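You operate a simulated robot arm through the tools that you are given. There is no shell and no other tool. Be economical: measure what you need, move in short steps, check, and stop when the job is done.

Carry out the task below with a simulated two-armed robot. There is one attempt and no reset: what you move stays moved.

TASK
Put two of the chucks from the top of the big round table on the blue tray there. Pick up the C nozzle from the top of the big round table with one hand, pass it to the other hand and put it on the lid rest of the pail trolley. The order is free. Set down upright: nozzle.
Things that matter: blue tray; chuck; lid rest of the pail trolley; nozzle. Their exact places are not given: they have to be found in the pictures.

Only the result counts: the job must be done as asked and must still hold three seconds after the hand-in. Knocking over, shifting, dropping, spilling or breaking anything else fails it. A push-on lid holds only when it is set on centred and level and pressed home; a screw cap is set on level and turned clockwise until tight.

THE ROBOT
Two 7-joint arms with two-finger grippers on one trunk, on a base that drives. Base frame: it is fixed to the floor where the robot stands at the start and does not move with it; the origin is under the middle of the robot, x ahead of it, y to its left, z up; the surface under the hand at the start is at about z = 0.92. Units: m, rad, N and s.
The left shoulder is at the start at [0.037, 0.175, 1.253], the right one opposite. With the tool pointing down near the work surface each hand reaches from about 0.2 to 0.84 m from the robot's upright axis, wherever it stands, measured 20 degrees to its own side. Places, roughly: lid rest of the pail trolley (23x28 cm) [4.96, 0.22, 0.4]. Payload 2.94 kg a hand.
Tool frame (each hand has its own): the origin (TCP) lies between the finger pads and is the grasp point; the fingertips stand 0.03 m ahead of it; z points along the fingers, y is the line along which they close. Largest opening 0.138 m; the body of the gripper starts 0.109 m behind the TCP.
Orientation is that of the tool frame in the base frame, as [roll, pitch, yaw] about the fixed x, y, z axes, in that order (R = Rz(yaw) Ry(pitch) Rx(roll)). With the fingers straight down and closing along the base's y, the tool's x points along the base's -x, its y along +y and its z along -z.

THE INTERFACE
- The arms move only by the tool nudge_tool. It takes "left_rows", "right_rows" or both (then of equal length, played together; a hand with none holds still); each is a list of rows, each an object of numbers (a shift or turn left out is 0, a gripper value left out holds the last): "wx", "wy", "wz": the turn, a rotation vector about the tool's x, y, z in rad; "x", "y", "z": the shift along the tool's x, y, z in m; "gripper": the closure, from 0 (fully open) to 1 (shut). In form: [{"wx": .., "wy": .., "wz": .., "x": .., "y": .., "z": .., "gripper": ..}, ...]. A call has 1 to 20 rows; each row is the pose to reach, as a shift and turn from the pose commanded when the call began, along the tool's axes at that moment. Each row takes 0.2 s and may step no farther than 0.05 m and 0.15 rad from the row before; otherwise, or with a gripper value out of range, the whole call is refused. Where a pose cannot be reached the arm comes as near as it can. A force on the tool above 40 N (or 10 N above the force at the start of the call, whichever is more), or a blocked arm, ends the call early, and 0.2 s more pass. Each finger halts on what it meets, pressing with about 28 N; the grip force reading is that of the motor and also rises with nothing between the fingers. The clock runs only during rows and for 0.2 s after the last one: add rows that repeat a pose to give the fingers time. The reply holds the time, the measured pose of the TCP, the force on the tool along the base axes, the opening and the grip force, in the units named above and with some noise, with the torque about the TCP (base axes, N m) and any sound that the robot's microphone picked up.
- Cameras (640 x 400 px; columns grow to the right, rows downward): "scene" is now at [0.0863, 0.0017, 1.7214]; the picture's right is [0.06, -1.00, 0.00], its down [-0.82, -0.05, -0.57] and it looks along [0.57, 0.03, -0.82] (base axes); focal length 295 px, centre (320, 200). "left" rides on the left gripper at [0.071, -0.019, -0.146] in its tool frame; the picture's right is [0.26, 0.97, 0.00], its down [-0.85, 0.23, -0.48] and it looks along [-0.46, 0.12, 0.88] (tool axes); focal length 280 px, centre (320, 200). "right" rides on the right gripper at [0.071, 0.019, -0.146] in its tool frame; the picture's right is [-0.26, 0.97, 0.00], its down [-0.85, -0.23, -0.48] and it looks along [-0.46, -0.13, 0.88] (tool axes); focal length 280 px, centre (320, 200).
- grab_frame(camera): a new picture of that camera. The clock stands still meanwhile.
- lift_body(by): slides the trunk up (or, below 0, down) by that many m; the arms and the scene camera ride with it, the base frame stays. It gives what a move gives, with no picture.
- steer(legs): drives the robot by 1 to 6 legs, each [ahead, turn to the left] in m and rad, along the robot's own axes; the way and the turn of a leg run together, so that a leg with both is an arc; at most 1.5 m and 3.142 rad a leg. The arms and the cameras ride along, it lands a little off, and it stops where it bumps. It gives what a move gives.
- pan_tilt(pan, tilt): turns the head with the scene camera to pan (to the left, within 2.094 rad either way) and tilt (down, from -0.506 to 1.204), counted from straight ahead of the robot. It gives what a move gives.
- probe_pixels(camera, pixels): for up to 12 pixels [column, row] of the newest picture of that camera ("zoom" is the newest enlarged one), the place [x, y, z] in the base frame of the surface seen there, good to about 0.002 m. The clock stands still meanwhile.
- zoom(camera, box): a new picture of the part [left, top, right, bottom] of that camera's present view, enlarged. The clock stands still meanwhile.
- finish_job(): hands the job in; it is judged then, once.

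Work in short steps. Measure before you move; look again where a grasp or a placing could have gone wrong, and mend it. You have 110 turns and 100 pictures in all, those below and enlarged ones among them. Open the grippers and draw the arms clear of the work before you hand the job in, unless the task says otherwise; then end with one line.

The tools are called as name(argument=value, ...) on one line, values as JSON. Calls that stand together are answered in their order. nudge_tool: Moves the arms, as the interface text tells. Its arguments: {"type":"object","properties":{"left_rows":{"type":"array","items":{"type":"object","properties":{"wx":{"type":"number"},"wy":{"type":"number"},"wz":{"type":"number"},"x":{"type":"number"},"y":{"type":"number"},"z":{"type":"number"},"gripper":{"type":"number"}}}},"right_rows":{"type":"array","items":{"type":"object","properties":{"wx":{"type":"number"},"wy":{"type":"number"},"wz":{"type":"number"},"x":{"type":"number"},"y":{"type":"number"},"z":{"type":"number"},"gripper":{"type":"number"}}}}},"required":[]} The other tools are called the same way: lift_body (by) slides the trunk up or down; steer (legs) drives the base; pan_tilt (pan, tilt) turns the head that bears the scene camera; grab_frame (camera) takes a picture; probe_pixels (camera, pixels) gives the place of the surface under pixels of a picture; zoom (camera, box) takes an enlarged picture of a part of a camera's view; finish_job () hands the job in.

At the start:

```text
time_s: 0.0
left_tool_pos: [0.6488, 0.2159, 1.1975]
left_tool_rot: [3.141, 0.001, -3.14]
left_wrist_force: [0.1, -0.4, 0.5]
left_torque: [0.01, 0.04, 0.01]
left_opening: 0.138
left_finger_force: 0.1
right_tool_pos: [0.5543, -0.1998, 1.2766]
right_tool_rot: [3.14, 0.001, 3.141]
right_wrist_force: [-0.3, 0.1, -0.1]
right_torque: [-0.01, 0.01, 0.03]
right_opening: 0.1381
right_finger_force: 0.1
trunk travel left (down, up): [-0.425, 0.309]
robot x, y, heading: [-0.0006, 0.0002, -0.002]
head pan, tilt: [0.058, 0.965]
```

scene: 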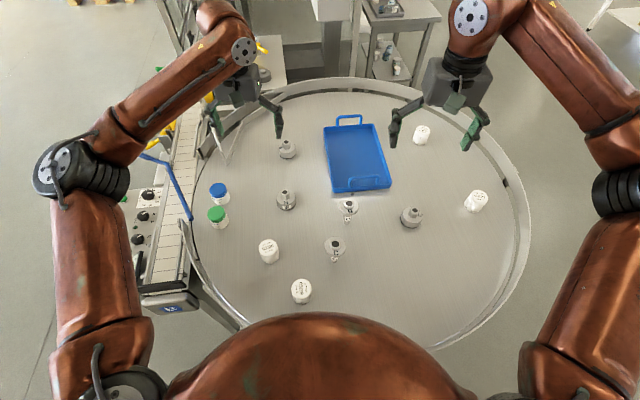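
right: 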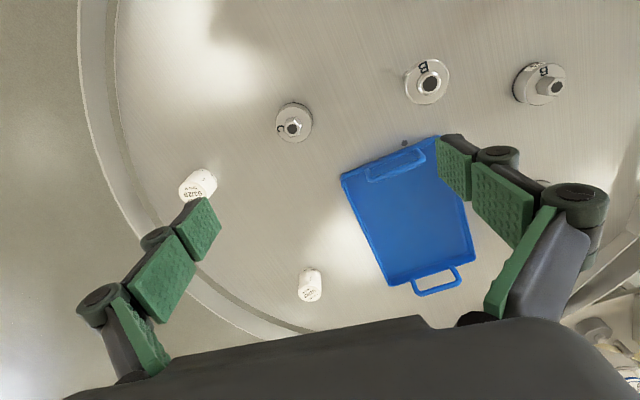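
left: 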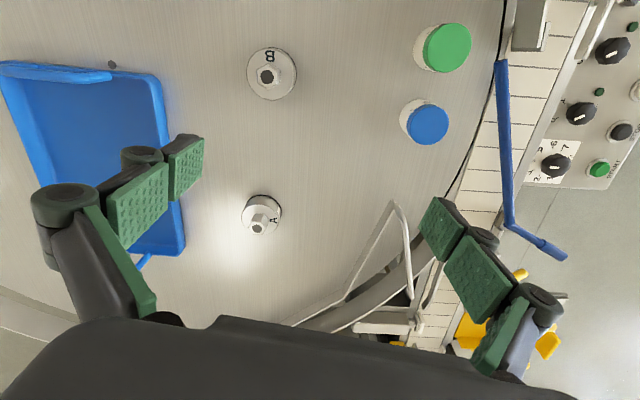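

The scene shows several metal flanged pieces, with letters, and white bottles round the blue tray. I zoom to tell chucks from nozzles.

zoom(camera="scene", box=[190, 100, 350, 200])

zoom(camera="scene", box=[230, 180, 390, 310])

zoom(camera="scene", box=[370, 110, 510, 240])

zoom(camera="right", box=[240, 40, 600, 240])

```text
4.00 times, centred on (270, 150) of scene
```

zoom: 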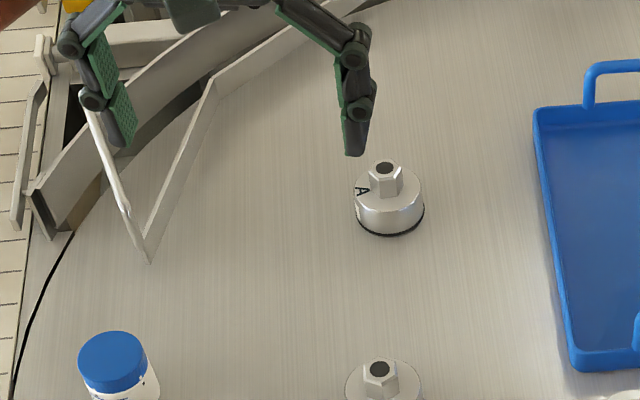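

```text
3.08 times, centred on (310, 245) of scene
```

zoom: 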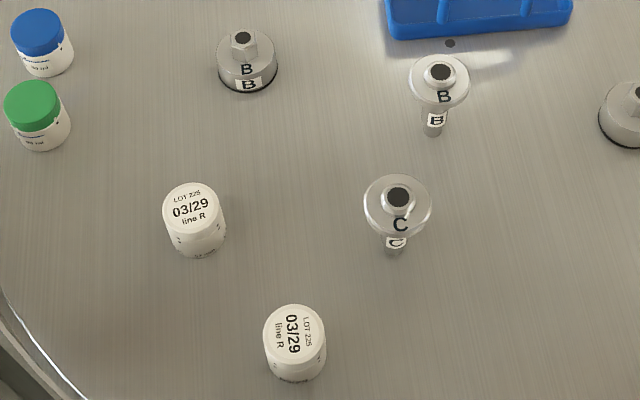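

```text
3.08 times, centred on (440, 175) of scene
```

zoom: 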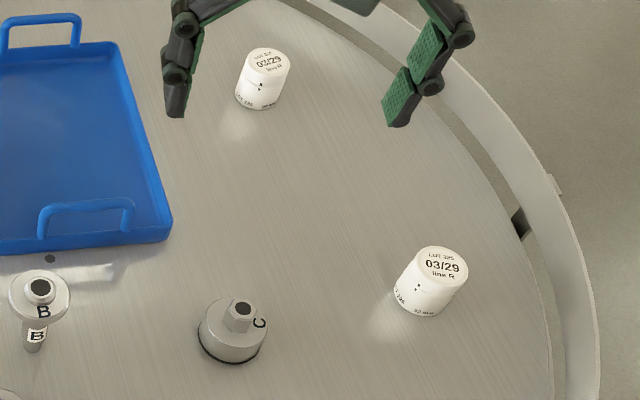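

```text
1.78 times, centred on (420, 140) of right
```

zoom: 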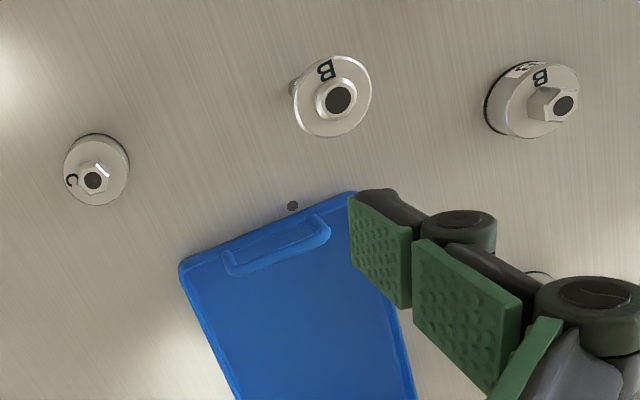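

Chucks are the hex-topped cylinders A (287,148), B (286,199), C (411,216); nozzle C is the flanged tube at (334,248). I measure them and the tray.

probe_pixels(camera="scene", pixels=[[287, 142], [283, 147], [287, 158], [286, 191], [411, 211], [405, 218], [334, 244], [333, 251], [333, 262], [330, 275], [358, 160], [300, 200]])

probe_pixels(camera="scene", pixels=[[325, 128], [376, 125], [333, 191], [391, 185], [349, 118], [368, 180], [349, 203], [348, 218], [268, 246], [301, 288], [219, 190], [217, 213]])

zoom(camera="scene", box=[300, 190, 380, 270])

zoom(camera="scene", box=[320, 110, 400, 200])

```text
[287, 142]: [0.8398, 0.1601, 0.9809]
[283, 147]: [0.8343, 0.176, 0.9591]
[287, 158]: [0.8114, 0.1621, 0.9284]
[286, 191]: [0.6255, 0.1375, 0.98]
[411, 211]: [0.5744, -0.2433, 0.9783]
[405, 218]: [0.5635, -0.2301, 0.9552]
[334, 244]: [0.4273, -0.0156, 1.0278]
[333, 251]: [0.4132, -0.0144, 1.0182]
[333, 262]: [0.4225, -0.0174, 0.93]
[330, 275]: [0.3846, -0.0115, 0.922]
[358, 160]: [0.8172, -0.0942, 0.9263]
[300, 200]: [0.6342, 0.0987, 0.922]
```

```text
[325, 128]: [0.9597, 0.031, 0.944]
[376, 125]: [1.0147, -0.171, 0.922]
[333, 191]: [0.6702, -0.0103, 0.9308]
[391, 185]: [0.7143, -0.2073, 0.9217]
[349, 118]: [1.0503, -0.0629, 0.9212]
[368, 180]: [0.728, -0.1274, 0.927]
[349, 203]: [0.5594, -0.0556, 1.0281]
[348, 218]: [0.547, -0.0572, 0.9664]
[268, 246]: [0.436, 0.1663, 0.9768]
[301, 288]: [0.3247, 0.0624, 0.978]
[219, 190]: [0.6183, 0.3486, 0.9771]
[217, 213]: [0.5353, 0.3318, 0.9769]
```

```text
5.00 times, centred on (340, 230) of scene
```

zoom: 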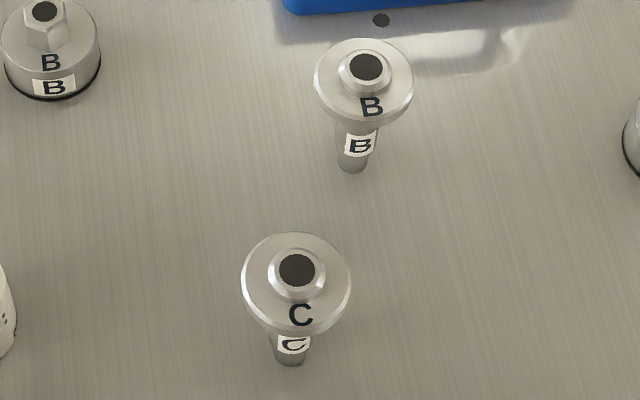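

```text
4.44 times, centred on (360, 155) of scene
```

zoom: 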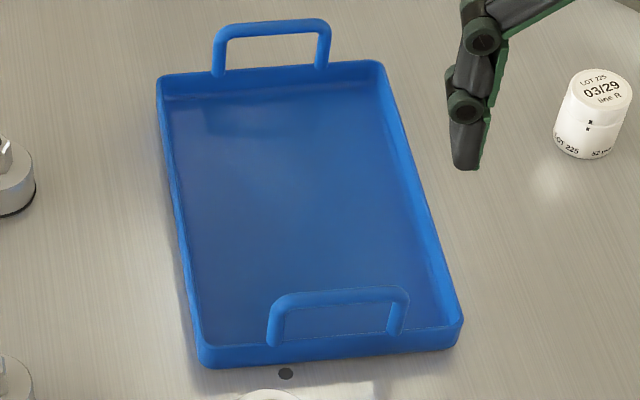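

Positions are clear: chuck B ≈ (0.622, 0.137), chuck C ≈ (0.57, -0.243), nozzle C ≈ (0.425, -0.016), tray around (0.82, -0.09). I bring each hand over its chuck (left B, right C) at a safe height, fingers half closed.

nudge_tool(left_rows=[{"x": 0.009, "y": -0.026, "z": 0.0, "gripper": 0.3}, {"x": 0.018, "y": -0.052, "z": 0.02}, {"x": 0.027, "y": -0.079, "z": 0.05}, {"x": 0.027, "y": -0.079, "z": 0.08}, {"x": 0.027, "y": -0.079, "z": 0.11}], right_rows=[{"x": -0.006, "y": -0.015, "z": 0.03, "gripper": 0.3}, {"x": -0.018, "y": -0.043, "z": 0.07}, {"x": -0.018, "y": -0.043, "z": 0.11}, {"x": -0.018, "y": -0.043, "z": 0.15}, {"x": -0.018, "y": -0.043, "z": 0.19}])

grab_frame(camera="left")

grab_frame(camera="right")

```text
refused: row 2 steps farther than a row can; nothing moved
```

```text
90 pictures are left
```

left: 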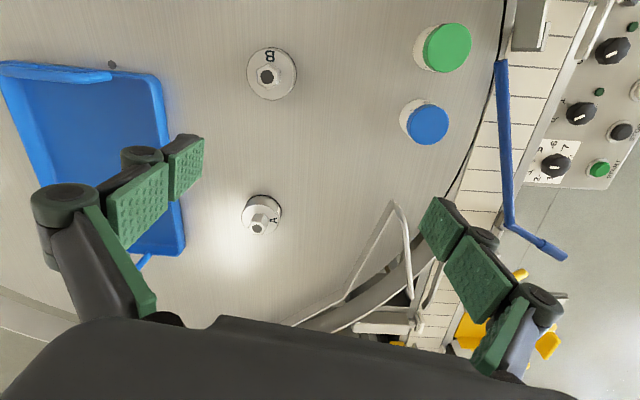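

```text
89 pictures are left
```

right: 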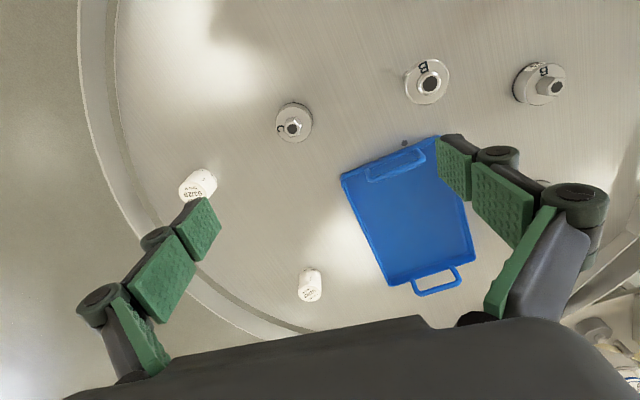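

The move was refused for step size; I repeat it with smaller steps.

nudge_tool(left_rows=[{"x": 0.009, "y": -0.026, "z": 0.0, "gripper": 0.3}, {"x": 0.018, "y": -0.052, "z": 0.02}, {"x": 0.027, "y": -0.079, "z": 0.04}, {"x": 0.027, "y": -0.079, "z": 0.07}, {"x": 0.027, "y": -0.079, "z": 0.09}, {"x": 0.027, "y": -0.079, "z": 0.11}], right_rows=[{"x": -0.006, "y": -0.015, "z": 0.03, "gripper": 0.3}, {"x": -0.012, "y": -0.029, "z": 0.06}, {"x": -0.018, "y": -0.043, "z": 0.09}, {"x": -0.018, "y": -0.043, "z": 0.13}, {"x": -0.018, "y": -0.043, "z": 0.16}, {"x": -0.018, "y": -0.043, "z": 0.19}])

grab_frame(camera="left")

grab_frame(camera="right")

grab_frame(camera="scene")

```text
time_s: 1.4
left_tool_pos: [0.6232, 0.1377, 1.0859]
left_tool_rot: [3.141, 0.001, 3.141]
left_wrist_force: [0.7, 0.9, 0.1]
left_torque: [0.0, 0.04, 0.04]
left_opening: 0.0969
left_finger_force: 0.1
right_tool_pos: [0.5731, -0.2443, 1.0853]
right_tool_rot: [3.14, -0.003, 3.141]
right_wrist_force: [0.6, -0.7, -0.5]
right_torque: [0.01, 0.04, 0.0]
right_opening: 0.0966
right_finger_force: 0.1
trunk travel left (down, up): [-0.425, 0.309]
robot x, y, heading: [-0.0023, 0.0025, -0.0]
head pan, tilt: [0.058, 0.965]
```

```text
88 pictures are left
```

left: 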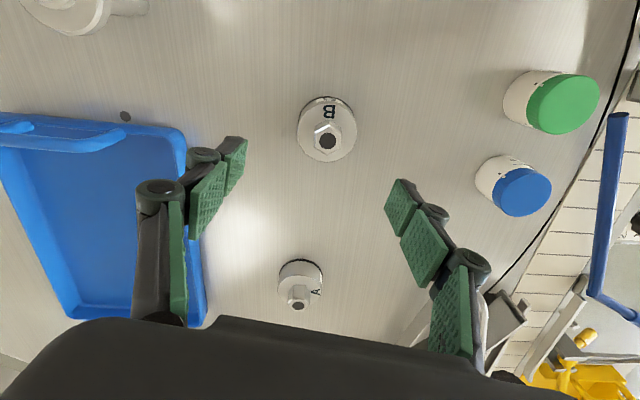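

```text
87 pictures are left
```

right: 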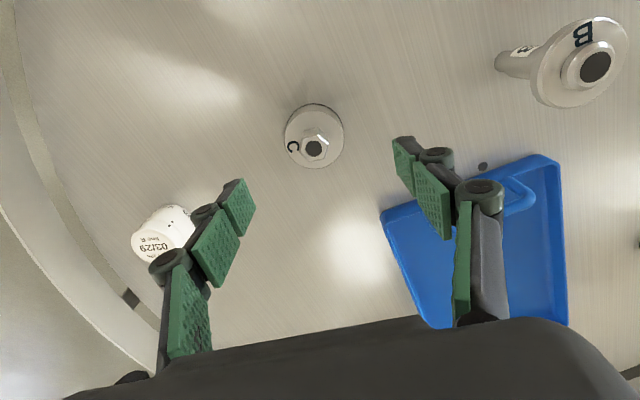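

```text
86 pictures are left
```

scene: 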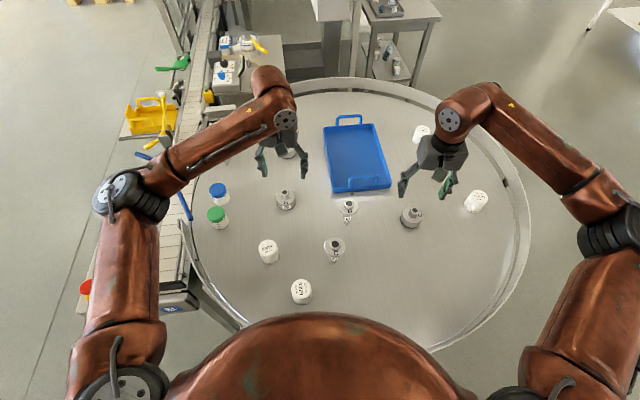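

Both chucks sit in view between the fingers: B hole at (327,142) in left, C hole at (314,149) in right. I probe them and rim points to fix their centres.

probe_pixels(camera="left", pixels=[[327, 142], [300, 140], [352, 135], [327, 100], [330, 158], [301, 122], [353, 145]])

probe_pixels(camera="right", pixels=[[314, 149], [288, 142], [341, 130], [340, 148], [313, 108], [315, 165]])

probe_pixels(camera="scene", pixels=[[324, 130], [375, 126], [332, 190], [390, 183], [350, 117], [368, 180], [345, 150], [362, 183]])

```text
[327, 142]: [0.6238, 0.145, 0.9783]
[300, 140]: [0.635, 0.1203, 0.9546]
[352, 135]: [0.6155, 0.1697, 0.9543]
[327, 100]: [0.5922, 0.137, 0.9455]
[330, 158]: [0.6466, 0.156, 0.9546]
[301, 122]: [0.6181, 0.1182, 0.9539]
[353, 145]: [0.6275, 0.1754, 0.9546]
```

```text
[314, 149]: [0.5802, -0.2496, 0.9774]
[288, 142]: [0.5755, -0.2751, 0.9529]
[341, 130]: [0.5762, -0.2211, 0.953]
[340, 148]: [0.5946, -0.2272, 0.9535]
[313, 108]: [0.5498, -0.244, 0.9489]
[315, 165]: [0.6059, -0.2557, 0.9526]
```

```text
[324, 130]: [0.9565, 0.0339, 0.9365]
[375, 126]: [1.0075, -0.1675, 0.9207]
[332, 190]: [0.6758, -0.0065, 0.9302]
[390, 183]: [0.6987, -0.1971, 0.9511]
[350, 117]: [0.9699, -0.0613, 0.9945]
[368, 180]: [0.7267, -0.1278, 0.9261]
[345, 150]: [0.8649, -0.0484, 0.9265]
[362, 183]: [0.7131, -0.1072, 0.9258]
```

Centres: B (0.622, 0.146), C (0.579, -0.249), bodies ~57 mm wide with top at 0.954. I go down and grip both bodies with the TCP at z≈0.967 (tips 0.937).

nudge_tool(left_rows=[{"x": 0.001, "y": 0.008, "z": 0.03}, {"x": 0.001, "y": 0.008, "z": 0.06}, {"x": 0.001, "y": 0.008, "z": 0.09}, {"x": 0.001, "y": 0.008, "z": 0.119}, {"x": 0.001, "y": 0.008, "z": 0.119, "gripper": 0.7}, {"x": 0.001, "y": 0.008, "z": 0.119}, {"x": 0.001, "y": 0.008, "z": 0.119}, {"x": 0.001, "y": 0.008, "z": 0.119}, {"x": 0.001, "y": 0.008, "z": 0.119}, {"x": 0.001, "y": 0.008, "z": 0.119}], right_rows=[{"x": -0.006, "y": -0.005, "z": 0.03}, {"x": -0.006, "y": -0.005, "z": 0.06}, {"x": -0.006, "y": -0.005, "z": 0.09}, {"x": -0.006, "y": -0.005, "z": 0.119}, {"x": -0.006, "y": -0.005, "z": 0.119, "gripper": 0.7}, {"x": -0.006, "y": -0.005, "z": 0.119}, {"x": -0.006, "y": -0.005, "z": 0.119}, {"x": -0.006, "y": -0.005, "z": 0.119}, {"x": -0.006, "y": -0.005, "z": 0.119}, {"x": -0.006, "y": -0.005, "z": 0.119}])

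```text
time_s: 3.6
left_tool_pos: [0.6216, 0.1459, 0.9697]
left_tool_rot: [-3.141, 0.0, 3.141]
left_wrist_force: [-0.3, -3.0, 3.0]
left_torque: [-0.12, 0.0, 0.04]
left_opening: 0.059
left_finger_force: 28.1
right_tool_pos: [0.5773, -0.2468, 0.9668]
right_tool_rot: [3.14, 0.001, 3.141]
right_wrist_force: [-0.2, -1.9, 2.5]
right_torque: [-0.05, -0.02, 0.01]
right_opening: 0.0596
right_finger_force: 28.1
trunk travel left (down, up): [-0.425, 0.309]
robot x, y, heading: [-0.0007, 0.0017, 0.001]
head pan, tilt: [0.058, 0.965]
```

Both are gripped (59 mm). I lift both 0.10 and carry the left one over the tray to (0.80, -0.048).

nudge_tool(left_rows=[{"z": -0.03}, {"z": -0.07}, {"z": -0.1}, {"x": -0.03, "y": -0.032, "z": -0.1}, {"x": -0.06, "y": -0.065, "z": -0.1}, {"x": -0.09, "y": -0.097, "z": -0.1}, {"x": -0.12, "y": -0.13, "z": -0.1}, {"x": -0.15, "y": -0.162, "z": -0.1}, {"x": -0.178, "y": -0.194, "z": -0.1}, {"x": -0.178, "y": -0.194, "z": -0.1}], right_rows=[{"z": -0.03}, {"z": -0.07}, {"z": -0.1}, {"z": -0.1}, {"z": -0.1}, {"z": -0.1}, {"z": -0.1}, {"z": -0.1}, {"z": -0.1}, {"z": -0.1}])

grab_frame(camera="left")

grab_frame(camera="scene")

```text
time_s: 5.8
left_tool_pos: [0.7404, -0.0311, 1.0754]
left_tool_rot: [3.139, 0.001, 3.14]
left_wrist_force: [-0.4, -0.8, -6.3]
left_torque: [0.1, -0.01, 0.01]
left_opening: 0.0588
left_finger_force: 27.8
left hand out of reach, approached as far as the arm can: row 8, 9, 10
right_tool_pos: [0.5759, -0.2499, 1.0643]
right_tool_rot: [3.137, -0.002, 3.139]
right_wrist_force: [0.0, -1.4, -5.5]
right_torque: [0.1, 0.0, -0.01]
right_opening: 0.0594
right_finger_force: 27.6
trunk travel left (down, up): [-0.425, 0.309]
robot x, y, heading: [-0.0018, 0.0017, -0.004]
head pan, tilt: [0.058, 0.965]
```

```text
85 pictures are left
```

left: 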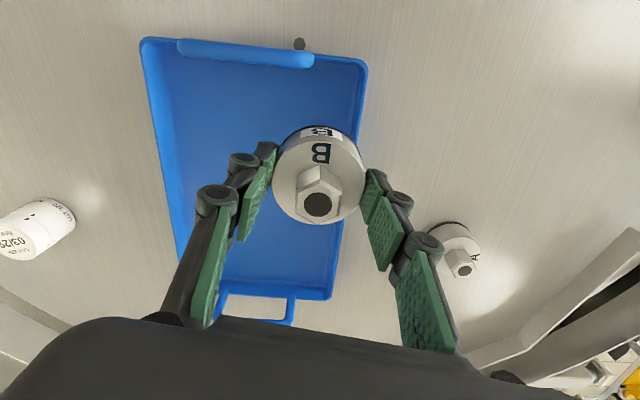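

```text
84 pictures are left
```

scene: 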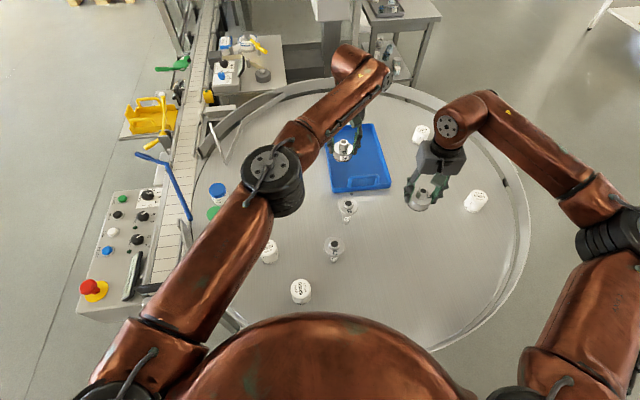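

The left arm reaches its limit at (0.74, -0.03). I probe the tray's near wall, handle and side in the left picture to see if (0.735, -0.055) suits.

probe_pixels(camera="left", pixels=[[245, 54], [185, 45], [308, 60], [145, 42], [365, 68], [365, 80], [350, 68], [160, 75], [250, 66], [340, 72], [180, 230], [335, 295]])

```text
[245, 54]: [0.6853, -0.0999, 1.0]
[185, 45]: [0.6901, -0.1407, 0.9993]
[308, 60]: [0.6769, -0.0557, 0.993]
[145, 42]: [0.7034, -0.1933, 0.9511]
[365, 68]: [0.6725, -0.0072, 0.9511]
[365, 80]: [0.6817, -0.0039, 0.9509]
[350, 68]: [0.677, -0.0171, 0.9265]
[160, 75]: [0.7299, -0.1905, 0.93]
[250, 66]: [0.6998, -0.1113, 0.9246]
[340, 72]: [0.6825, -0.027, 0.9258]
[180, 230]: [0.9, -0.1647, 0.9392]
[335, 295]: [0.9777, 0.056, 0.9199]
```

Tray floor 0.926, rim 0.951, handle plane x≈0.685. (0.738, -0.050) fits; I pull the hand back there at height and check the reading, since the commanded pose may be out beyond the real one.

nudge_tool(left_rows=[{"x": 0.03, "y": -0.001}, {"x": 0.062, "y": -0.002}, {"x": 0.062, "y": -0.002}])

```text
time_s: 6.6
left_tool_pos: [0.7315, -0.0302, 1.0759]
left_tool_rot: [-3.141, -0.002, -3.141]
left_wrist_force: [-0.4, -1.2, -4.7]
left_torque: [0.04, -0.01, 0.0]
left_opening: 0.0587
left_finger_force: 28.2
left hand out of reach, approached as far as the arm can: row 1, 2, 3
right_tool_pos: [0.5768, -0.247, 1.0646]
right_tool_rot: [3.141, -0.002, -3.141]
right_wrist_force: [-0.1, -1.3, -4.8]
right_torque: [0.02, -0.01, -0.03]
right_opening: 0.0593
right_finger_force: 27.9
trunk travel left (down, up): [-0.425, 0.309]
robot x, y, heading: [0.0026, -0.0002, 0.0]
head pan, tilt: [0.058, 0.965]
```

Still at the reach limit at this height. I lower by 0.03 to see whether reach improves (chuck bottom stays above the rim).

nudge_tool(left_rows=[{"z": 0.02}, {"z": 0.04}, {"z": 0.04}])

```text
time_s: 7.4
left_tool_pos: [0.7331, -0.0307, 1.0405]
left_tool_rot: [-3.142, 0.001, -3.141]
left_wrist_force: [0.4, 0.4, -6.2]
left_torque: [0.01, 0.01, 0.0]
left_opening: 0.059
left_finger_force: 27.9
left hand out of reach, approached as far as the arm can: row 2, 3
right_tool_pos: [0.5777, -0.2481, 1.0659]
right_tool_rot: [3.139, -0.001, -3.14]
right_wrist_force: [-0.5, 0.0, -5.8]
right_torque: [0.04, -0.01, -0.03]
right_opening: 0.0595
right_finger_force: 27.8
trunk travel left (down, up): [-0.425, 0.309]
robot x, y, heading: [-0.0009, -0.0001, 0.004]
head pan, tilt: [0.058, 0.965]
```

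Little gain. The right arm can reach both chucks and the tray, so I set B down on clear table at about (0.61, 0.10) and let the right hand place both.

nudge_tool(left_rows=[{"z": -0.04}, {"x": 0.03, "y": 0.03, "z": -0.04}, {"x": 0.06, "y": 0.06, "z": -0.04}, {"x": 0.09, "y": 0.09, "z": -0.04}, {"x": 0.11, "y": 0.12, "z": -0.04}, {"x": 0.128, "y": 0.15, "z": -0.04}, {"x": 0.128, "y": 0.15, "z": -0.01}, {"x": 0.128, "y": 0.15, "z": 0.02}, {"x": 0.128, "y": 0.15, "z": 0.045}, {"x": 0.128, "y": 0.15, "z": 0.058}, {"x": 0.128, "y": 0.15, "z": 0.058}])

```text
time_s: 9.8
left_tool_pos: [0.733, -0.0304, 1.0807]
left_tool_rot: [-3.141, -0.003, -3.141]
left_wrist_force: [-0.5, 0.3, -5.2]
left_torque: [-0.01, 0.05, 0.02]
left_opening: 0.0589
left_finger_force: 28.0
left hand out of reach, approached as far as the arm can: row 2, 3, 4, 5, 6, 7, 8, 9, 10, 11
right_tool_pos: [0.5772, -0.2469, 1.064]
right_tool_rot: [3.139, -0.003, 3.141]
right_wrist_force: [0.4, -0.1, -5.5]
right_torque: [0.0, 0.02, 0.0]
right_opening: 0.0593
right_finger_force: 27.3
trunk travel left (down, up): [-0.425, 0.309]
robot x, y, heading: [-0.0007, -0.0023, -0.003]
head pan, tilt: [0.058, 0.965]
```

The hand did not come back, seemingly stuck in its joint solution. I try small single steps straight back toward the robot to learn how it answers.

nudge_tool(left_rows=[{"x": 0.02}, {"x": 0.04}])

grab_frame(camera="scene")

```text
time_s: 10.4
left_tool_pos: [0.6918, -0.031, 1.0817]
left_tool_rot: [3.138, -0.002, -3.139]
left_wrist_force: [0.0, -0.4, -5.2]
left_torque: [-0.01, -0.05, 0.04]
left_opening: 0.0586
left_finger_force: 28.2
right_tool_pos: [0.5755, -0.2487, 1.0658]
right_tool_rot: [3.139, 0.001, -3.141]
right_wrist_force: [-0.2, -1.1, -5.6]
right_torque: [0.03, -0.02, 0.02]
right_opening: 0.0592
right_finger_force: 27.8
trunk travel left (down, up): [-0.425, 0.309]
robot x, y, heading: [0.0023, 0.0025, 0.001]
head pan, tilt: [0.058, 0.965]
```

```text
83 pictures are left
```

scene: 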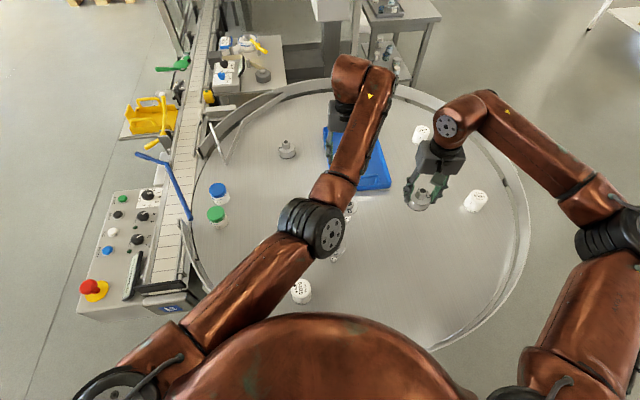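

It now obeys: TCP at (0.692, -0.031). I continue back in small steps to (0.61, 0.10) at the same height.

nudge_tool(left_rows=[{"x": 0.025}, {"x": 0.05}, {"x": 0.08}, {"x": 0.08, "y": 0.025}, {"x": 0.08, "y": 0.05}, {"x": 0.08, "y": 0.075}, {"x": 0.08, "y": 0.1}, {"x": 0.08, "y": 0.13}, {"x": 0.08, "y": 0.13}])

grab_frame(camera="scene")

```text
time_s: 12.4
left_tool_pos: [0.6727, 0.1024, 1.0859]
left_tool_rot: [-3.14, -0.003, 3.14]
left_wrist_force: [0.0, 0.8, -4.9]
left_torque: [-0.04, 0.04, -0.03]
left_opening: 0.0589
left_finger_force: 28.3
left hand out of reach, approached as far as the arm can: row 1, 2, 3, 4, 5, 6, 7, 8, 9
right_tool_pos: [0.5768, -0.2461, 1.0647]
right_tool_rot: [3.14, -0.002, 3.14]
right_wrist_force: [-0.7, 0.2, -5.0]
right_torque: [0.03, 0.01, 0.0]
right_opening: 0.0591
right_finger_force: 28.2
trunk travel left (down, up): [-0.425, 0.309]
robot x, y, heading: [0.0031, 0.0016, -0.004]
head pan, tilt: [0.058, 0.965]
```

```text
82 pictures are left
```

scene: 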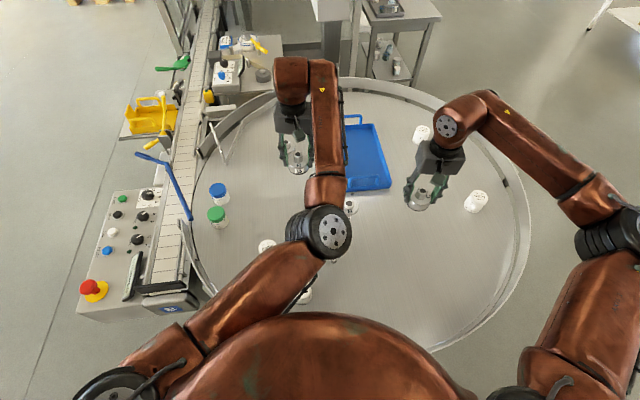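

The chuck can be set down here at (0.673, 0.102), clear of everything and within the right hand's reach. I lower it to just above the table.

nudge_tool(left_rows=[{"z": 0.03}, {"z": 0.06}, {"z": 0.09}, {"z": 0.112}, {"z": 0.112}])

grab_frame(camera="scene")

```text
time_s: 13.6
left_tool_pos: [0.6722, 0.1018, 0.9747]
left_tool_rot: [3.141, 0.0, -3.141]
left_wrist_force: [0.3, 0.4, -4.8]
left_torque: [0.0, -0.03, 0.01]
left_opening: 0.0589
left_finger_force: 27.9
right_tool_pos: [0.5768, -0.2449, 1.0642]
right_tool_rot: [3.139, 0.0, 3.141]
right_wrist_force: [0.4, -0.2, -4.8]
right_torque: [-0.03, 0.04, 0.0]
right_opening: 0.0591
right_finger_force: 28.4
trunk travel left (down, up): [-0.425, 0.309]
robot x, y, heading: [-0.0004, 0.0017, 0.003]
head pan, tilt: [0.058, 0.965]
```

```text
81 pictures are left
```

scene: 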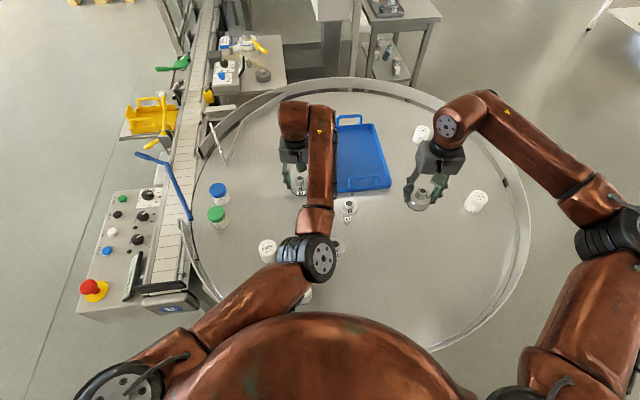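

Still free-hanging at 0.9747; I lower 4 mm more and open to 0.083, then rise. I also probe the elbow to know its height.

nudge_tool(left_rows=[{"z": 0.004}, {"z": 0.0045}, {"z": 0.0045, "gripper": 0.4}, {"z": 0.0045}, {"z": 0.0045}, {"z": 0.0045}, {"z": -0.03}, {"z": -0.07}, {"z": -0.11}, {"z": -0.11}])

grab_frame(camera="scene")

probe_pixels(camera="scene", pixels=[[300, 255], [320, 260], [290, 265], [240, 310], [320, 200]])

```text
time_s: 15.8
left_tool_pos: [0.6736, 0.1021, 1.0832]
left_tool_rot: [-3.141, 0.0, -3.14]
left_wrist_force: [0.4, 0.0, 0.1]
left_torque: [0.0, -0.04, -0.02]
left_opening: 0.0829
left_finger_force: 0.1
right_tool_pos: [0.577, -0.247, 1.066]
right_tool_rot: [3.14, -0.001, 3.14]
right_wrist_force: [0.0, -0.7, -4.9]
right_torque: [0.0, 0.03, -0.01]
right_opening: 0.0594
right_finger_force: 28.1
trunk travel left (down, up): [-0.425, 0.309]
robot x, y, heading: [-0.0032, 0.0007, 0.0]
head pan, tilt: [0.058, 0.965]
```

```text
80 pictures are left
```

scene: 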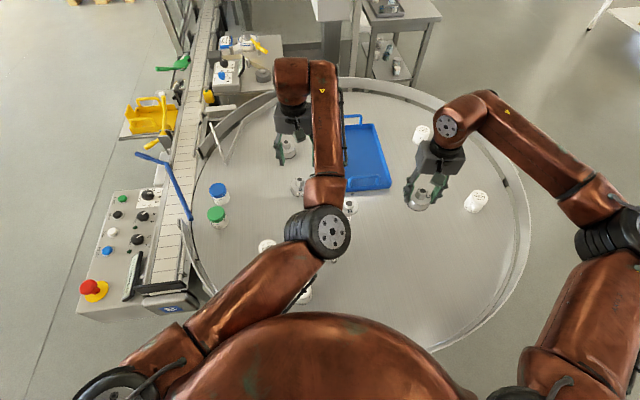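

```text
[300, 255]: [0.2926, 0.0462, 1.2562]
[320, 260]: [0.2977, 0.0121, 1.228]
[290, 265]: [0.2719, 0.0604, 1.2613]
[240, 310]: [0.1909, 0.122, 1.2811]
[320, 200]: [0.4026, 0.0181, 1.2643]
```

B stands on the table, hands free. I draw the left arm outward to the left and carry C with the right over to (0.755, -0.125).

nudge_tool(left_rows=[{"y": 0.02, "z": -0.02}, {"y": 0.05, "z": -0.04}, {"y": 0.08, "z": -0.06}, {"y": 0.11, "z": -0.08}, {"y": 0.14, "z": -0.1}, {"y": 0.14, "z": -0.1, "x": 0.03}, {"y": 0.14, "z": -0.1, "x": 0.06}, {"y": 0.14, "z": -0.1, "x": 0.09}, {"y": 0.14, "z": -0.1, "x": 0.12}], right_rows=[{"x": -0.02, "y": 0.0}, {"x": -0.04, "y": 0.02}, {"x": -0.06, "y": 0.04}, {"x": -0.08, "y": 0.06}, {"x": -0.1, "y": 0.08}, {"x": -0.12, "y": 0.1}, {"x": -0.145, "y": 0.122}, {"x": -0.165, "y": 0.122}, {"x": -0.178, "y": 0.122}])

grab_frame(camera="scene")

grab_frame(camera="right")

```text
time_s: 17.8
left_tool_pos: [0.552, 0.2446, 1.1846]
left_tool_rot: [-3.141, -0.001, 3.141]
left_wrist_force: [1.2, 0.2, -0.3]
left_torque: [-0.05, -0.04, -0.01]
left_opening: 0.0827
left_finger_force: 0.0
right_tool_pos: [0.7559, -0.1278, 1.0666]
right_tool_rot: [3.141, 0.0, -3.141]
right_wrist_force: [0.8, -0.3, -4.1]
right_torque: [-0.01, 0.03, 0.02]
right_opening: 0.0595
right_finger_force: 28.0
trunk travel left (down, up): [-0.425, 0.309]
robot x, y, heading: [-0.0023, -0.0007, 0.002]
head pan, tilt: [0.058, 0.965]
```

```text
79 pictures are left
```

scene: 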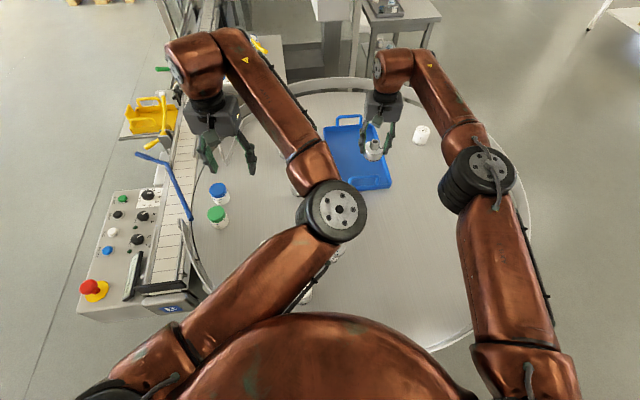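

```text
78 pictures are left
```

right: 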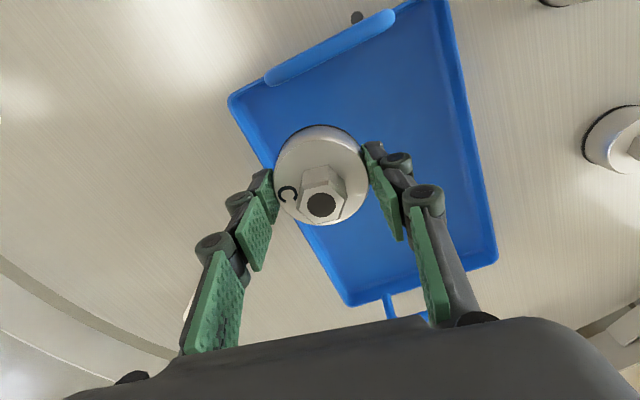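

C is over the tray at (0.756, -0.128). I lower it to just over the tray floor.

nudge_tool(right_rows=[{"z": 0.03}, {"z": 0.06}, {"z": 0.08}, {"z": 0.092}, {"z": 0.094}])

grab_frame(camera="right")

```text
time_s: 19.0
left_tool_pos: [0.5518, 0.2445, 1.1839]
left_tool_rot: [3.142, -0.001, -3.141]
left_wrist_force: [-0.6, 1.0, 1.0]
left_torque: [0.02, 0.0, -0.02]
left_opening: 0.0827
left_finger_force: 0.0
right_tool_pos: [0.7568, -0.1244, 0.9725]
right_tool_rot: [3.139, 0.0, -3.141]
right_wrist_force: [-0.6, -0.3, -3.7]
right_torque: [0.03, -0.04, 0.01]
right_opening: 0.0595
right_finger_force: 28.3
trunk travel left (down, up): [-0.425, 0.309]
robot x, y, heading: [-0.0027, 0.0058, 0.004]
head pan, tilt: [0.058, 0.965]
```

```text
77 pictures are left
```

right: 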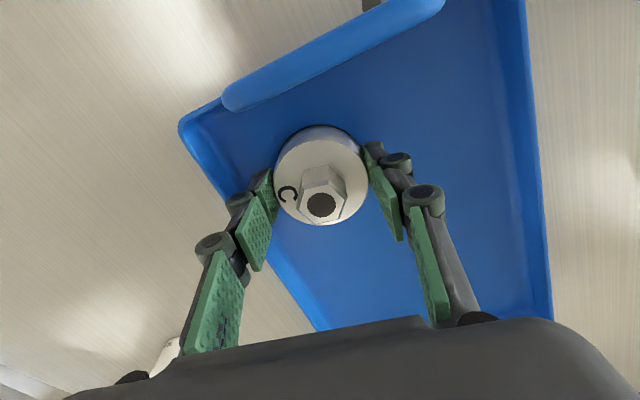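

Touch-down is close (1–2 mm left) and well inside the walls. I lower the last bit, open slightly to 0.07 and rise straight up.

nudge_tool(right_rows=[{"z": 0.0015}, {"z": 0.0015, "gripper": 0.5}, {"z": 0.0015}, {"z": 0.0015}, {"z": -0.02}, {"z": -0.05}, {"z": -0.09}, {"z": -0.12}, {"z": -0.12}])

grab_frame(camera="right")

```text
time_s: 21.0
left_tool_pos: [0.5533, 0.2442, 1.1838]
left_tool_rot: [-3.141, -0.001, -3.14]
left_wrist_force: [-0.3, 0.6, -0.2]
left_torque: [0.01, 0.0, 0.01]
left_opening: 0.0829
left_finger_force: 0.1
right_tool_pos: [0.7552, -0.1266, 1.0919]
right_tool_rot: [3.139, -0.001, -3.14]
right_wrist_force: [-0.2, -0.8, 0.3]
right_torque: [0.01, 0.02, -0.01]
right_opening: 0.0689
right_finger_force: 0.0
trunk travel left (down, up): [-0.425, 0.309]
robot x, y, heading: [-0.0015, 0.0009, 0.0]
head pan, tilt: [0.058, 0.965]
```

```text
76 pictures are left
```

right: 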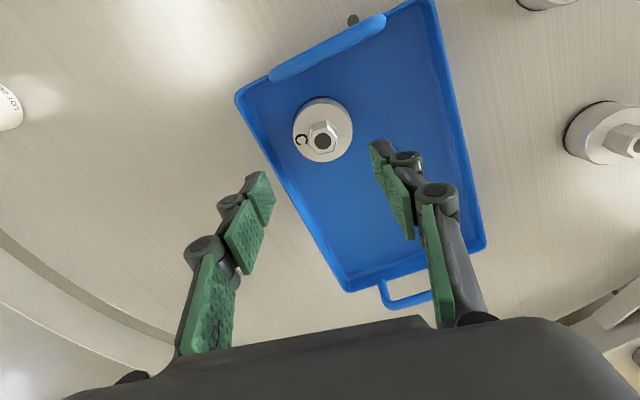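

C is in the tray. Before the right hand crosses to B, I move the left hand farther out so that its elbow clears the middle.

nudge_tool(left_rows=[{"y": 0.03}, {"y": 0.06}, {"y": 0.09}, {"y": 0.12}, {"y": 0.15}, {"y": 0.15, "x": 0.03}, {"y": 0.15, "x": 0.06}, {"y": 0.15, "x": 0.09}, {"y": 0.15, "x": 0.12}, {"y": 0.15, "x": 0.15}])

grab_frame(camera="scene")

```text
time_s: 23.2
left_tool_pos: [0.402, 0.3933, 1.1853]
left_tool_rot: [3.14, 0.001, -3.141]
left_wrist_force: [-1.0, 0.0, -0.3]
left_torque: [0.01, -0.01, 0.0]
left_opening: 0.0826
left_finger_force: 0.0
right_tool_pos: [0.755, -0.1255, 1.0929]
right_tool_rot: [-3.141, 0.0, -3.14]
right_wrist_force: [-0.1, -0.1, -0.6]
right_torque: [-0.03, 0.01, 0.02]
right_opening: 0.0691
right_finger_force: 0.1
trunk travel left (down, up): [-0.425, 0.309]
robot x, y, heading: [0.0033, -0.0021, 0.003]
head pan, tilt: [0.058, 0.965]
```

```text
75 pictures are left
```

scene: 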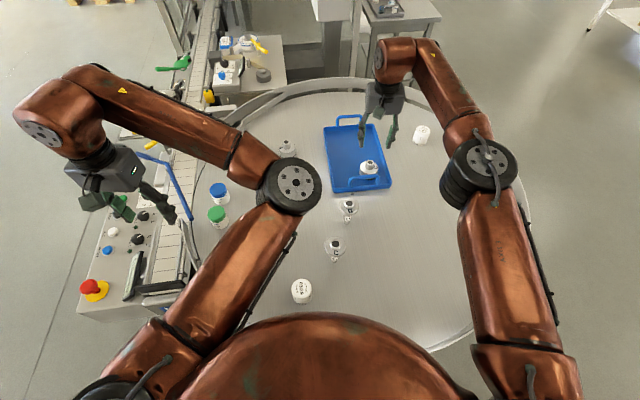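

The left arm's elbow is flipped inward and sits over B. I stretch the left hand far out on its own side to let the elbow swing back outward.

nudge_tool(left_rows=[{"x": -0.04}, {"x": -0.08}, {"x": -0.12}, {"x": -0.16}, {"x": -0.2}, {"x": -0.24}, {"x": -0.28}, {"x": -0.32}, {"x": -0.35}, {"x": -0.38}, {"x": -0.4}, {"x": -0.42}])

grab_frame(camera="scene")

```text
time_s: 25.8
left_tool_pos: [0.7461, 0.3917, 1.1649]
left_tool_rot: [-3.139, -0.002, -3.141]
left_wrist_force: [0.2, 0.9, -0.5]
left_torque: [-0.03, 0.01, -0.01]
left_opening: 0.0826
left_finger_force: 0.1
left hand out of reach, approached as far as the arm can: row 9, 10, 11, 12
right_tool_pos: [0.7567, -0.1256, 1.0918]
right_tool_rot: [3.141, -0.002, 3.141]
right_wrist_force: [0.5, 0.1, 0.1]
right_torque: [0.01, 0.02, -0.02]
right_opening: 0.069
right_finger_force: 0.1
trunk travel left (down, up): [-0.425, 0.309]
robot x, y, heading: [0.0005, 0.0033, -0.0]
head pan, tilt: [0.058, 0.965]
```

```text
74 pictures are left
```

scene: 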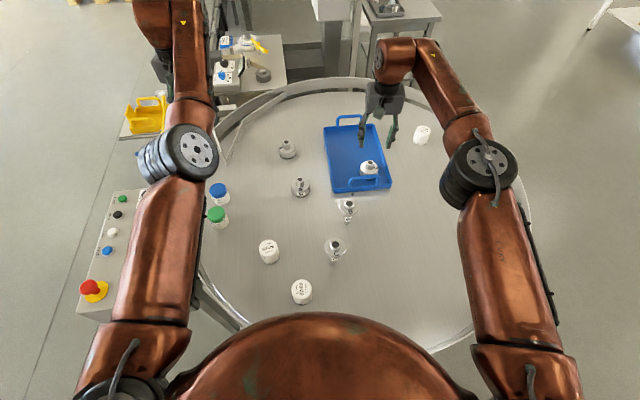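

The left arm is now clear of the middle; B stands at (300,187). I probe B and then bring the right hand over it.

probe_pixels(camera="scene", pixels=[[300, 181], [294, 189], [307, 188], [300, 197], [369, 164], [357, 166], [381, 165]])

nudge_tool(right_rows=[{"x": 0.02, "z": -0.01, "gripper": 0.3}, {"x": 0.04, "y": 0.02}, {"x": 0.06, "y": 0.04}, {"x": 0.08, "y": 0.07}, {"x": 0.083, "y": 0.1}, {"x": 0.083, "y": 0.13}, {"x": 0.083, "y": 0.16}, {"x": 0.083, "y": 0.19}, {"x": 0.083, "y": 0.225}, {"x": 0.083, "y": 0.225}])

grab_frame(camera="right")

```text
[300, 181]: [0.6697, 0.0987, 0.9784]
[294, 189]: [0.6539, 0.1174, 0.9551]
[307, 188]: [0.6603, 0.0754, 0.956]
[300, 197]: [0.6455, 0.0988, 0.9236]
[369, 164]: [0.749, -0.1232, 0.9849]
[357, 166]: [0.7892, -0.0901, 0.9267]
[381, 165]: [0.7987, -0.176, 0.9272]
```

```text
time_s: 28.0
left_tool_pos: [0.7462, 0.3906, 1.1681]
left_tool_rot: [3.141, -0.002, 3.142]
left_wrist_force: [1.0, -0.9, -0.6]
left_torque: [0.05, 0.0, 0.04]
left_opening: 0.0828
left_finger_force: 0.1
right_tool_pos: [0.6725, 0.0987, 1.0933]
right_tool_rot: [3.138, -0.001, 3.139]
right_wrist_force: [0.1, -0.4, -0.1]
right_torque: [0.06, 0.0, -0.02]
right_opening: 0.0963
right_finger_force: 0.0
trunk travel left (down, up): [-0.425, 0.309]
robot x, y, heading: [-0.001, 0.0003, -0.005]
head pan, tilt: [0.058, 0.965]
```

```text
73 pictures are left
```

right: 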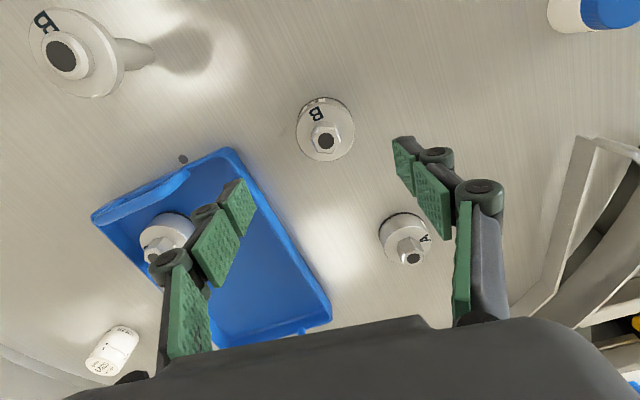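

B's hole is at (325,142) between the fingers; I probe it to centre.

probe_pixels(camera="right", pixels=[[325, 142], [298, 138], [353, 132], [325, 102], [327, 160]])

```text
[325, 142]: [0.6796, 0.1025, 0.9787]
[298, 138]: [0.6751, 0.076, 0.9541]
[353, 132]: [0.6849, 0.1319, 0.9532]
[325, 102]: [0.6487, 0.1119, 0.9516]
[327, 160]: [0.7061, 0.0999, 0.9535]
```

I descend onto B at (0.676, 0.103), grip, lift, and carry toward (0.735, -0.045).

nudge_tool(right_rows=[{"x": -0.004, "y": 0.004, "z": 0.03}, {"x": -0.004, "y": 0.004, "z": 0.07}, {"x": -0.004, "y": 0.004, "z": 0.1}, {"x": -0.004, "y": 0.004, "z": 0.126}, {"x": -0.004, "y": 0.004, "z": 0.126, "gripper": 0.7}, {"x": -0.004, "y": 0.004, "z": 0.126}, {"x": -0.004, "y": 0.004, "z": 0.126}, {"x": -0.004, "y": 0.004, "z": 0.126}, {"x": -0.004, "y": 0.004, "z": 0.126}, {"x": -0.004, "y": 0.004, "z": 0.126}])

nudge_tool(right_rows=[{"z": -0.04}, {"z": -0.08}, {"z": -0.11}, {"z": -0.11, "y": -0.03}, {"z": -0.11, "y": -0.06}, {"z": -0.11, "y": -0.09, "x": -0.015}, {"z": -0.11, "y": -0.12, "x": -0.03}, {"z": -0.11, "y": -0.148, "x": -0.05}, {"z": -0.11, "y": -0.148, "x": -0.061}, {"z": -0.11, "y": -0.148, "x": -0.061}])

grab_frame(camera="right")

```text
time_s: 30.2
left_tool_pos: [0.7445, 0.3924, 1.1671]
left_tool_rot: [-3.14, 0.0, -3.139]
left_wrist_force: [0.9, -0.3, 0.7]
left_torque: [0.01, 0.01, 0.0]
left_opening: 0.0828
left_finger_force: 0.3
right_tool_pos: [0.6771, 0.1023, 0.9673]
right_tool_rot: [3.139, -0.001, 3.141]
right_wrist_force: [-0.5, 2.0, 1.2]
right_torque: [0.21, 0.02, 0.05]
right_opening: 0.0589
right_finger_force: 28.2
trunk travel left (down, up): [-0.425, 0.309]
robot x, y, heading: [0.0008, 0.0013, 0.003]
head pan, tilt: [0.058, 0.965]
```

```text
time_s: 32.4
left_tool_pos: [0.7446, 0.3903, 1.1673]
left_tool_rot: [-3.141, 0.0, -3.141]
left_wrist_force: [-0.3, 0.6, 0.1]
left_torque: [0.01, 0.01, 0.01]
left_opening: 0.0828
left_finger_force: 0.0
right_tool_pos: [0.7392, -0.0468, 1.0771]
right_tool_rot: [3.141, -0.001, 3.142]
right_wrist_force: [0.7, -0.6, -5.4]
right_torque: [0.02, 0.02, 0.02]
right_opening: 0.0589
right_finger_force: 27.9
trunk travel left (down, up): [-0.425, 0.309]
robot x, y, heading: [-0.0007, -0.0002, 0.001]
head pan, tilt: [0.058, 0.965]
```

```text
72 pictures are left
```

right: 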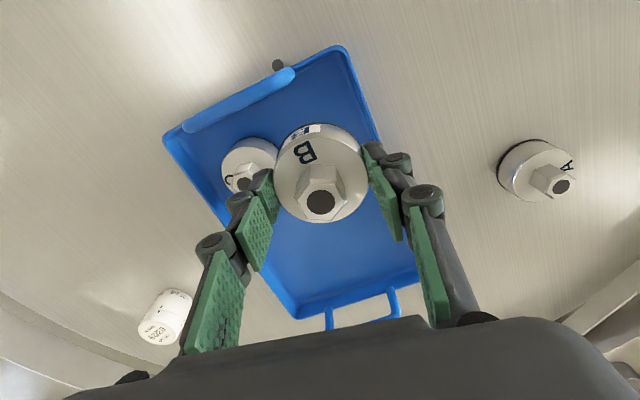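

B is over the tray between C and the left wall. I shift 2 mm right and lower to just above the floor.

nudge_tool(right_rows=[{"y": -0.002, "z": 0.03}, {"y": -0.002, "z": 0.06}, {"y": -0.002, "z": 0.085}, {"y": -0.002, "z": 0.1}, {"y": -0.002, "z": 0.1035}, {"y": -0.002, "z": 0.1035}])

grab_frame(camera="right")

```text
time_s: 33.8
left_tool_pos: [0.7449, 0.3903, 1.1678]
left_tool_rot: [-3.141, 0.0, -3.14]
left_wrist_force: [0.2, 0.1, 0.4]
left_torque: [0.02, 0.02, -0.02]
left_opening: 0.0827
left_finger_force: 0.0
right_tool_pos: [0.7375, -0.0471, 0.9737]
right_tool_rot: [3.141, 0.0, 3.141]
right_wrist_force: [1.2, -0.8, 0.8]
right_torque: [-0.02, 0.07, 0.02]
right_opening: 0.0592
right_finger_force: 28.4
trunk travel left (down, up): [-0.425, 0.309]
robot x, y, heading: [0.0022, 0.0012, -0.002]
head pan, tilt: [0.058, 0.965]
```

```text
71 pictures are left
```

right: 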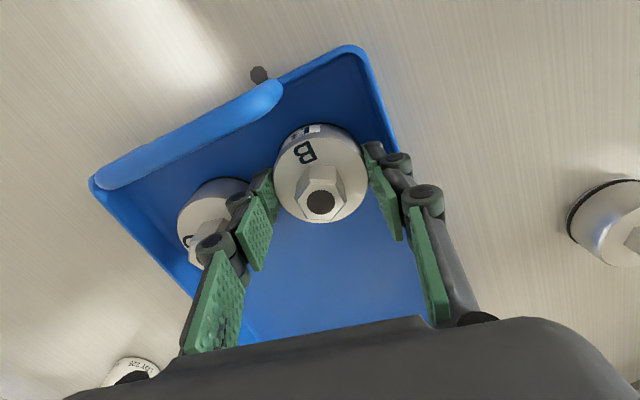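

The wrist no longer bears weight, so B stands on the tray floor. I open slightly and rise straight up.

nudge_tool(right_rows=[{"gripper": 0.535}, {"z": 0.0}, {"z": 0.0}, {"z": -0.02}, {"z": -0.05}, {"z": -0.09}, {"z": -0.13}, {"z": -0.13}])

grab_frame(camera="right")

```text
time_s: 35.6
left_tool_pos: [0.7444, 0.3905, 1.1669]
left_tool_rot: [-3.142, -0.002, -3.14]
left_wrist_force: [0.8, -0.1, 0.3]
left_torque: [0.02, 0.01, 0.0]
left_opening: 0.0826
left_finger_force: 0.1
right_tool_pos: [0.7357, -0.046, 1.1018]
right_tool_rot: [3.139, -0.003, 3.141]
right_wrist_force: [1.3, 0.6, -1.0]
right_torque: [0.02, -0.02, -0.01]
right_opening: 0.0644
right_finger_force: 0.1
trunk travel left (down, up): [-0.425, 0.309]
robot x, y, heading: [-0.0004, 0.0034, -0.002]
head pan, tilt: [0.058, 0.965]
```

```text
70 pictures are left
```

right: 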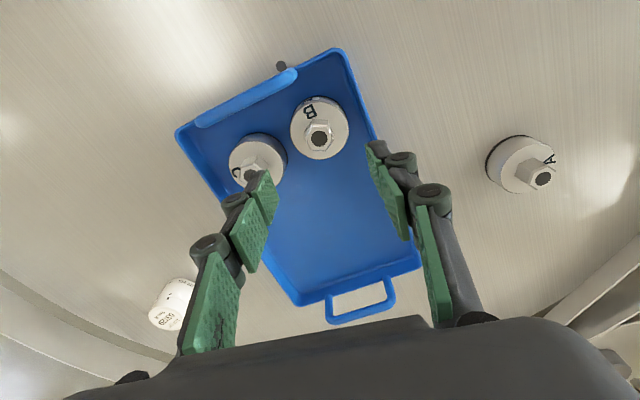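

Both chucks are on the tray. Now I sort out the left arm: I retract it a little from full stretch and see which way its elbow bends; the right goes back to its own side.

nudge_tool(left_rows=[{"x": 0.02, "y": -0.01}, {"x": 0.05, "y": -0.03}, {"x": 0.08, "y": -0.05}, {"x": 0.1, "y": -0.08}, {"x": 0.1, "y": -0.11}, {"x": 0.1, "y": -0.14}, {"x": 0.1, "y": -0.17}], right_rows=[{"z": -0.02}, {"z": -0.04, "y": -0.03}, {"z": -0.06, "y": -0.06, "x": 0.02}, {"z": -0.08, "y": -0.09, "x": 0.05}, {"z": -0.1, "y": -0.12, "x": 0.08}, {"z": -0.1, "y": -0.15, "x": 0.11}, {"z": -0.1, "y": -0.17, "x": 0.15}])

grab_frame(camera="scene")

```text
time_s: 37.2
left_tool_pos: [0.643, 0.2132, 1.1689]
left_tool_rot: [3.139, 0.001, -3.14]
left_wrist_force: [-0.4, -1.0, 0.4]
left_torque: [0.1, -0.01, -0.01]
left_opening: 0.0828
left_finger_force: 0.1
right_tool_pos: [0.5844, -0.2216, 1.204]
right_tool_rot: [3.138, 0.003, 3.142]
right_wrist_force: [1.0, -0.3, 0.5]
right_torque: [0.06, -0.04, -0.02]
right_opening: 0.0639
right_finger_force: 0.0
trunk travel left (down, up): [-0.425, 0.309]
robot x, y, heading: [0.0013, 0.0021, -0.007]
head pan, tilt: [0.058, 0.965]
```

```text
69 pictures are left
```

scene: 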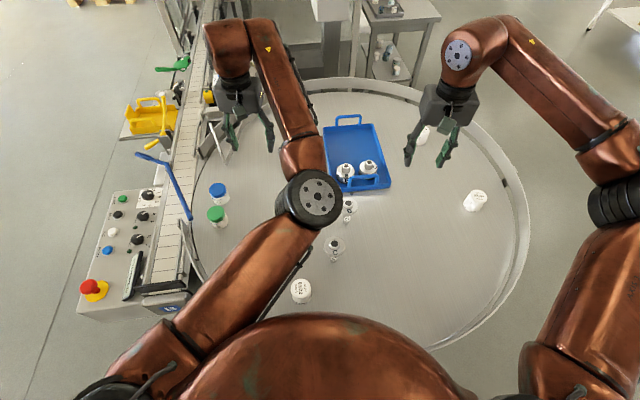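

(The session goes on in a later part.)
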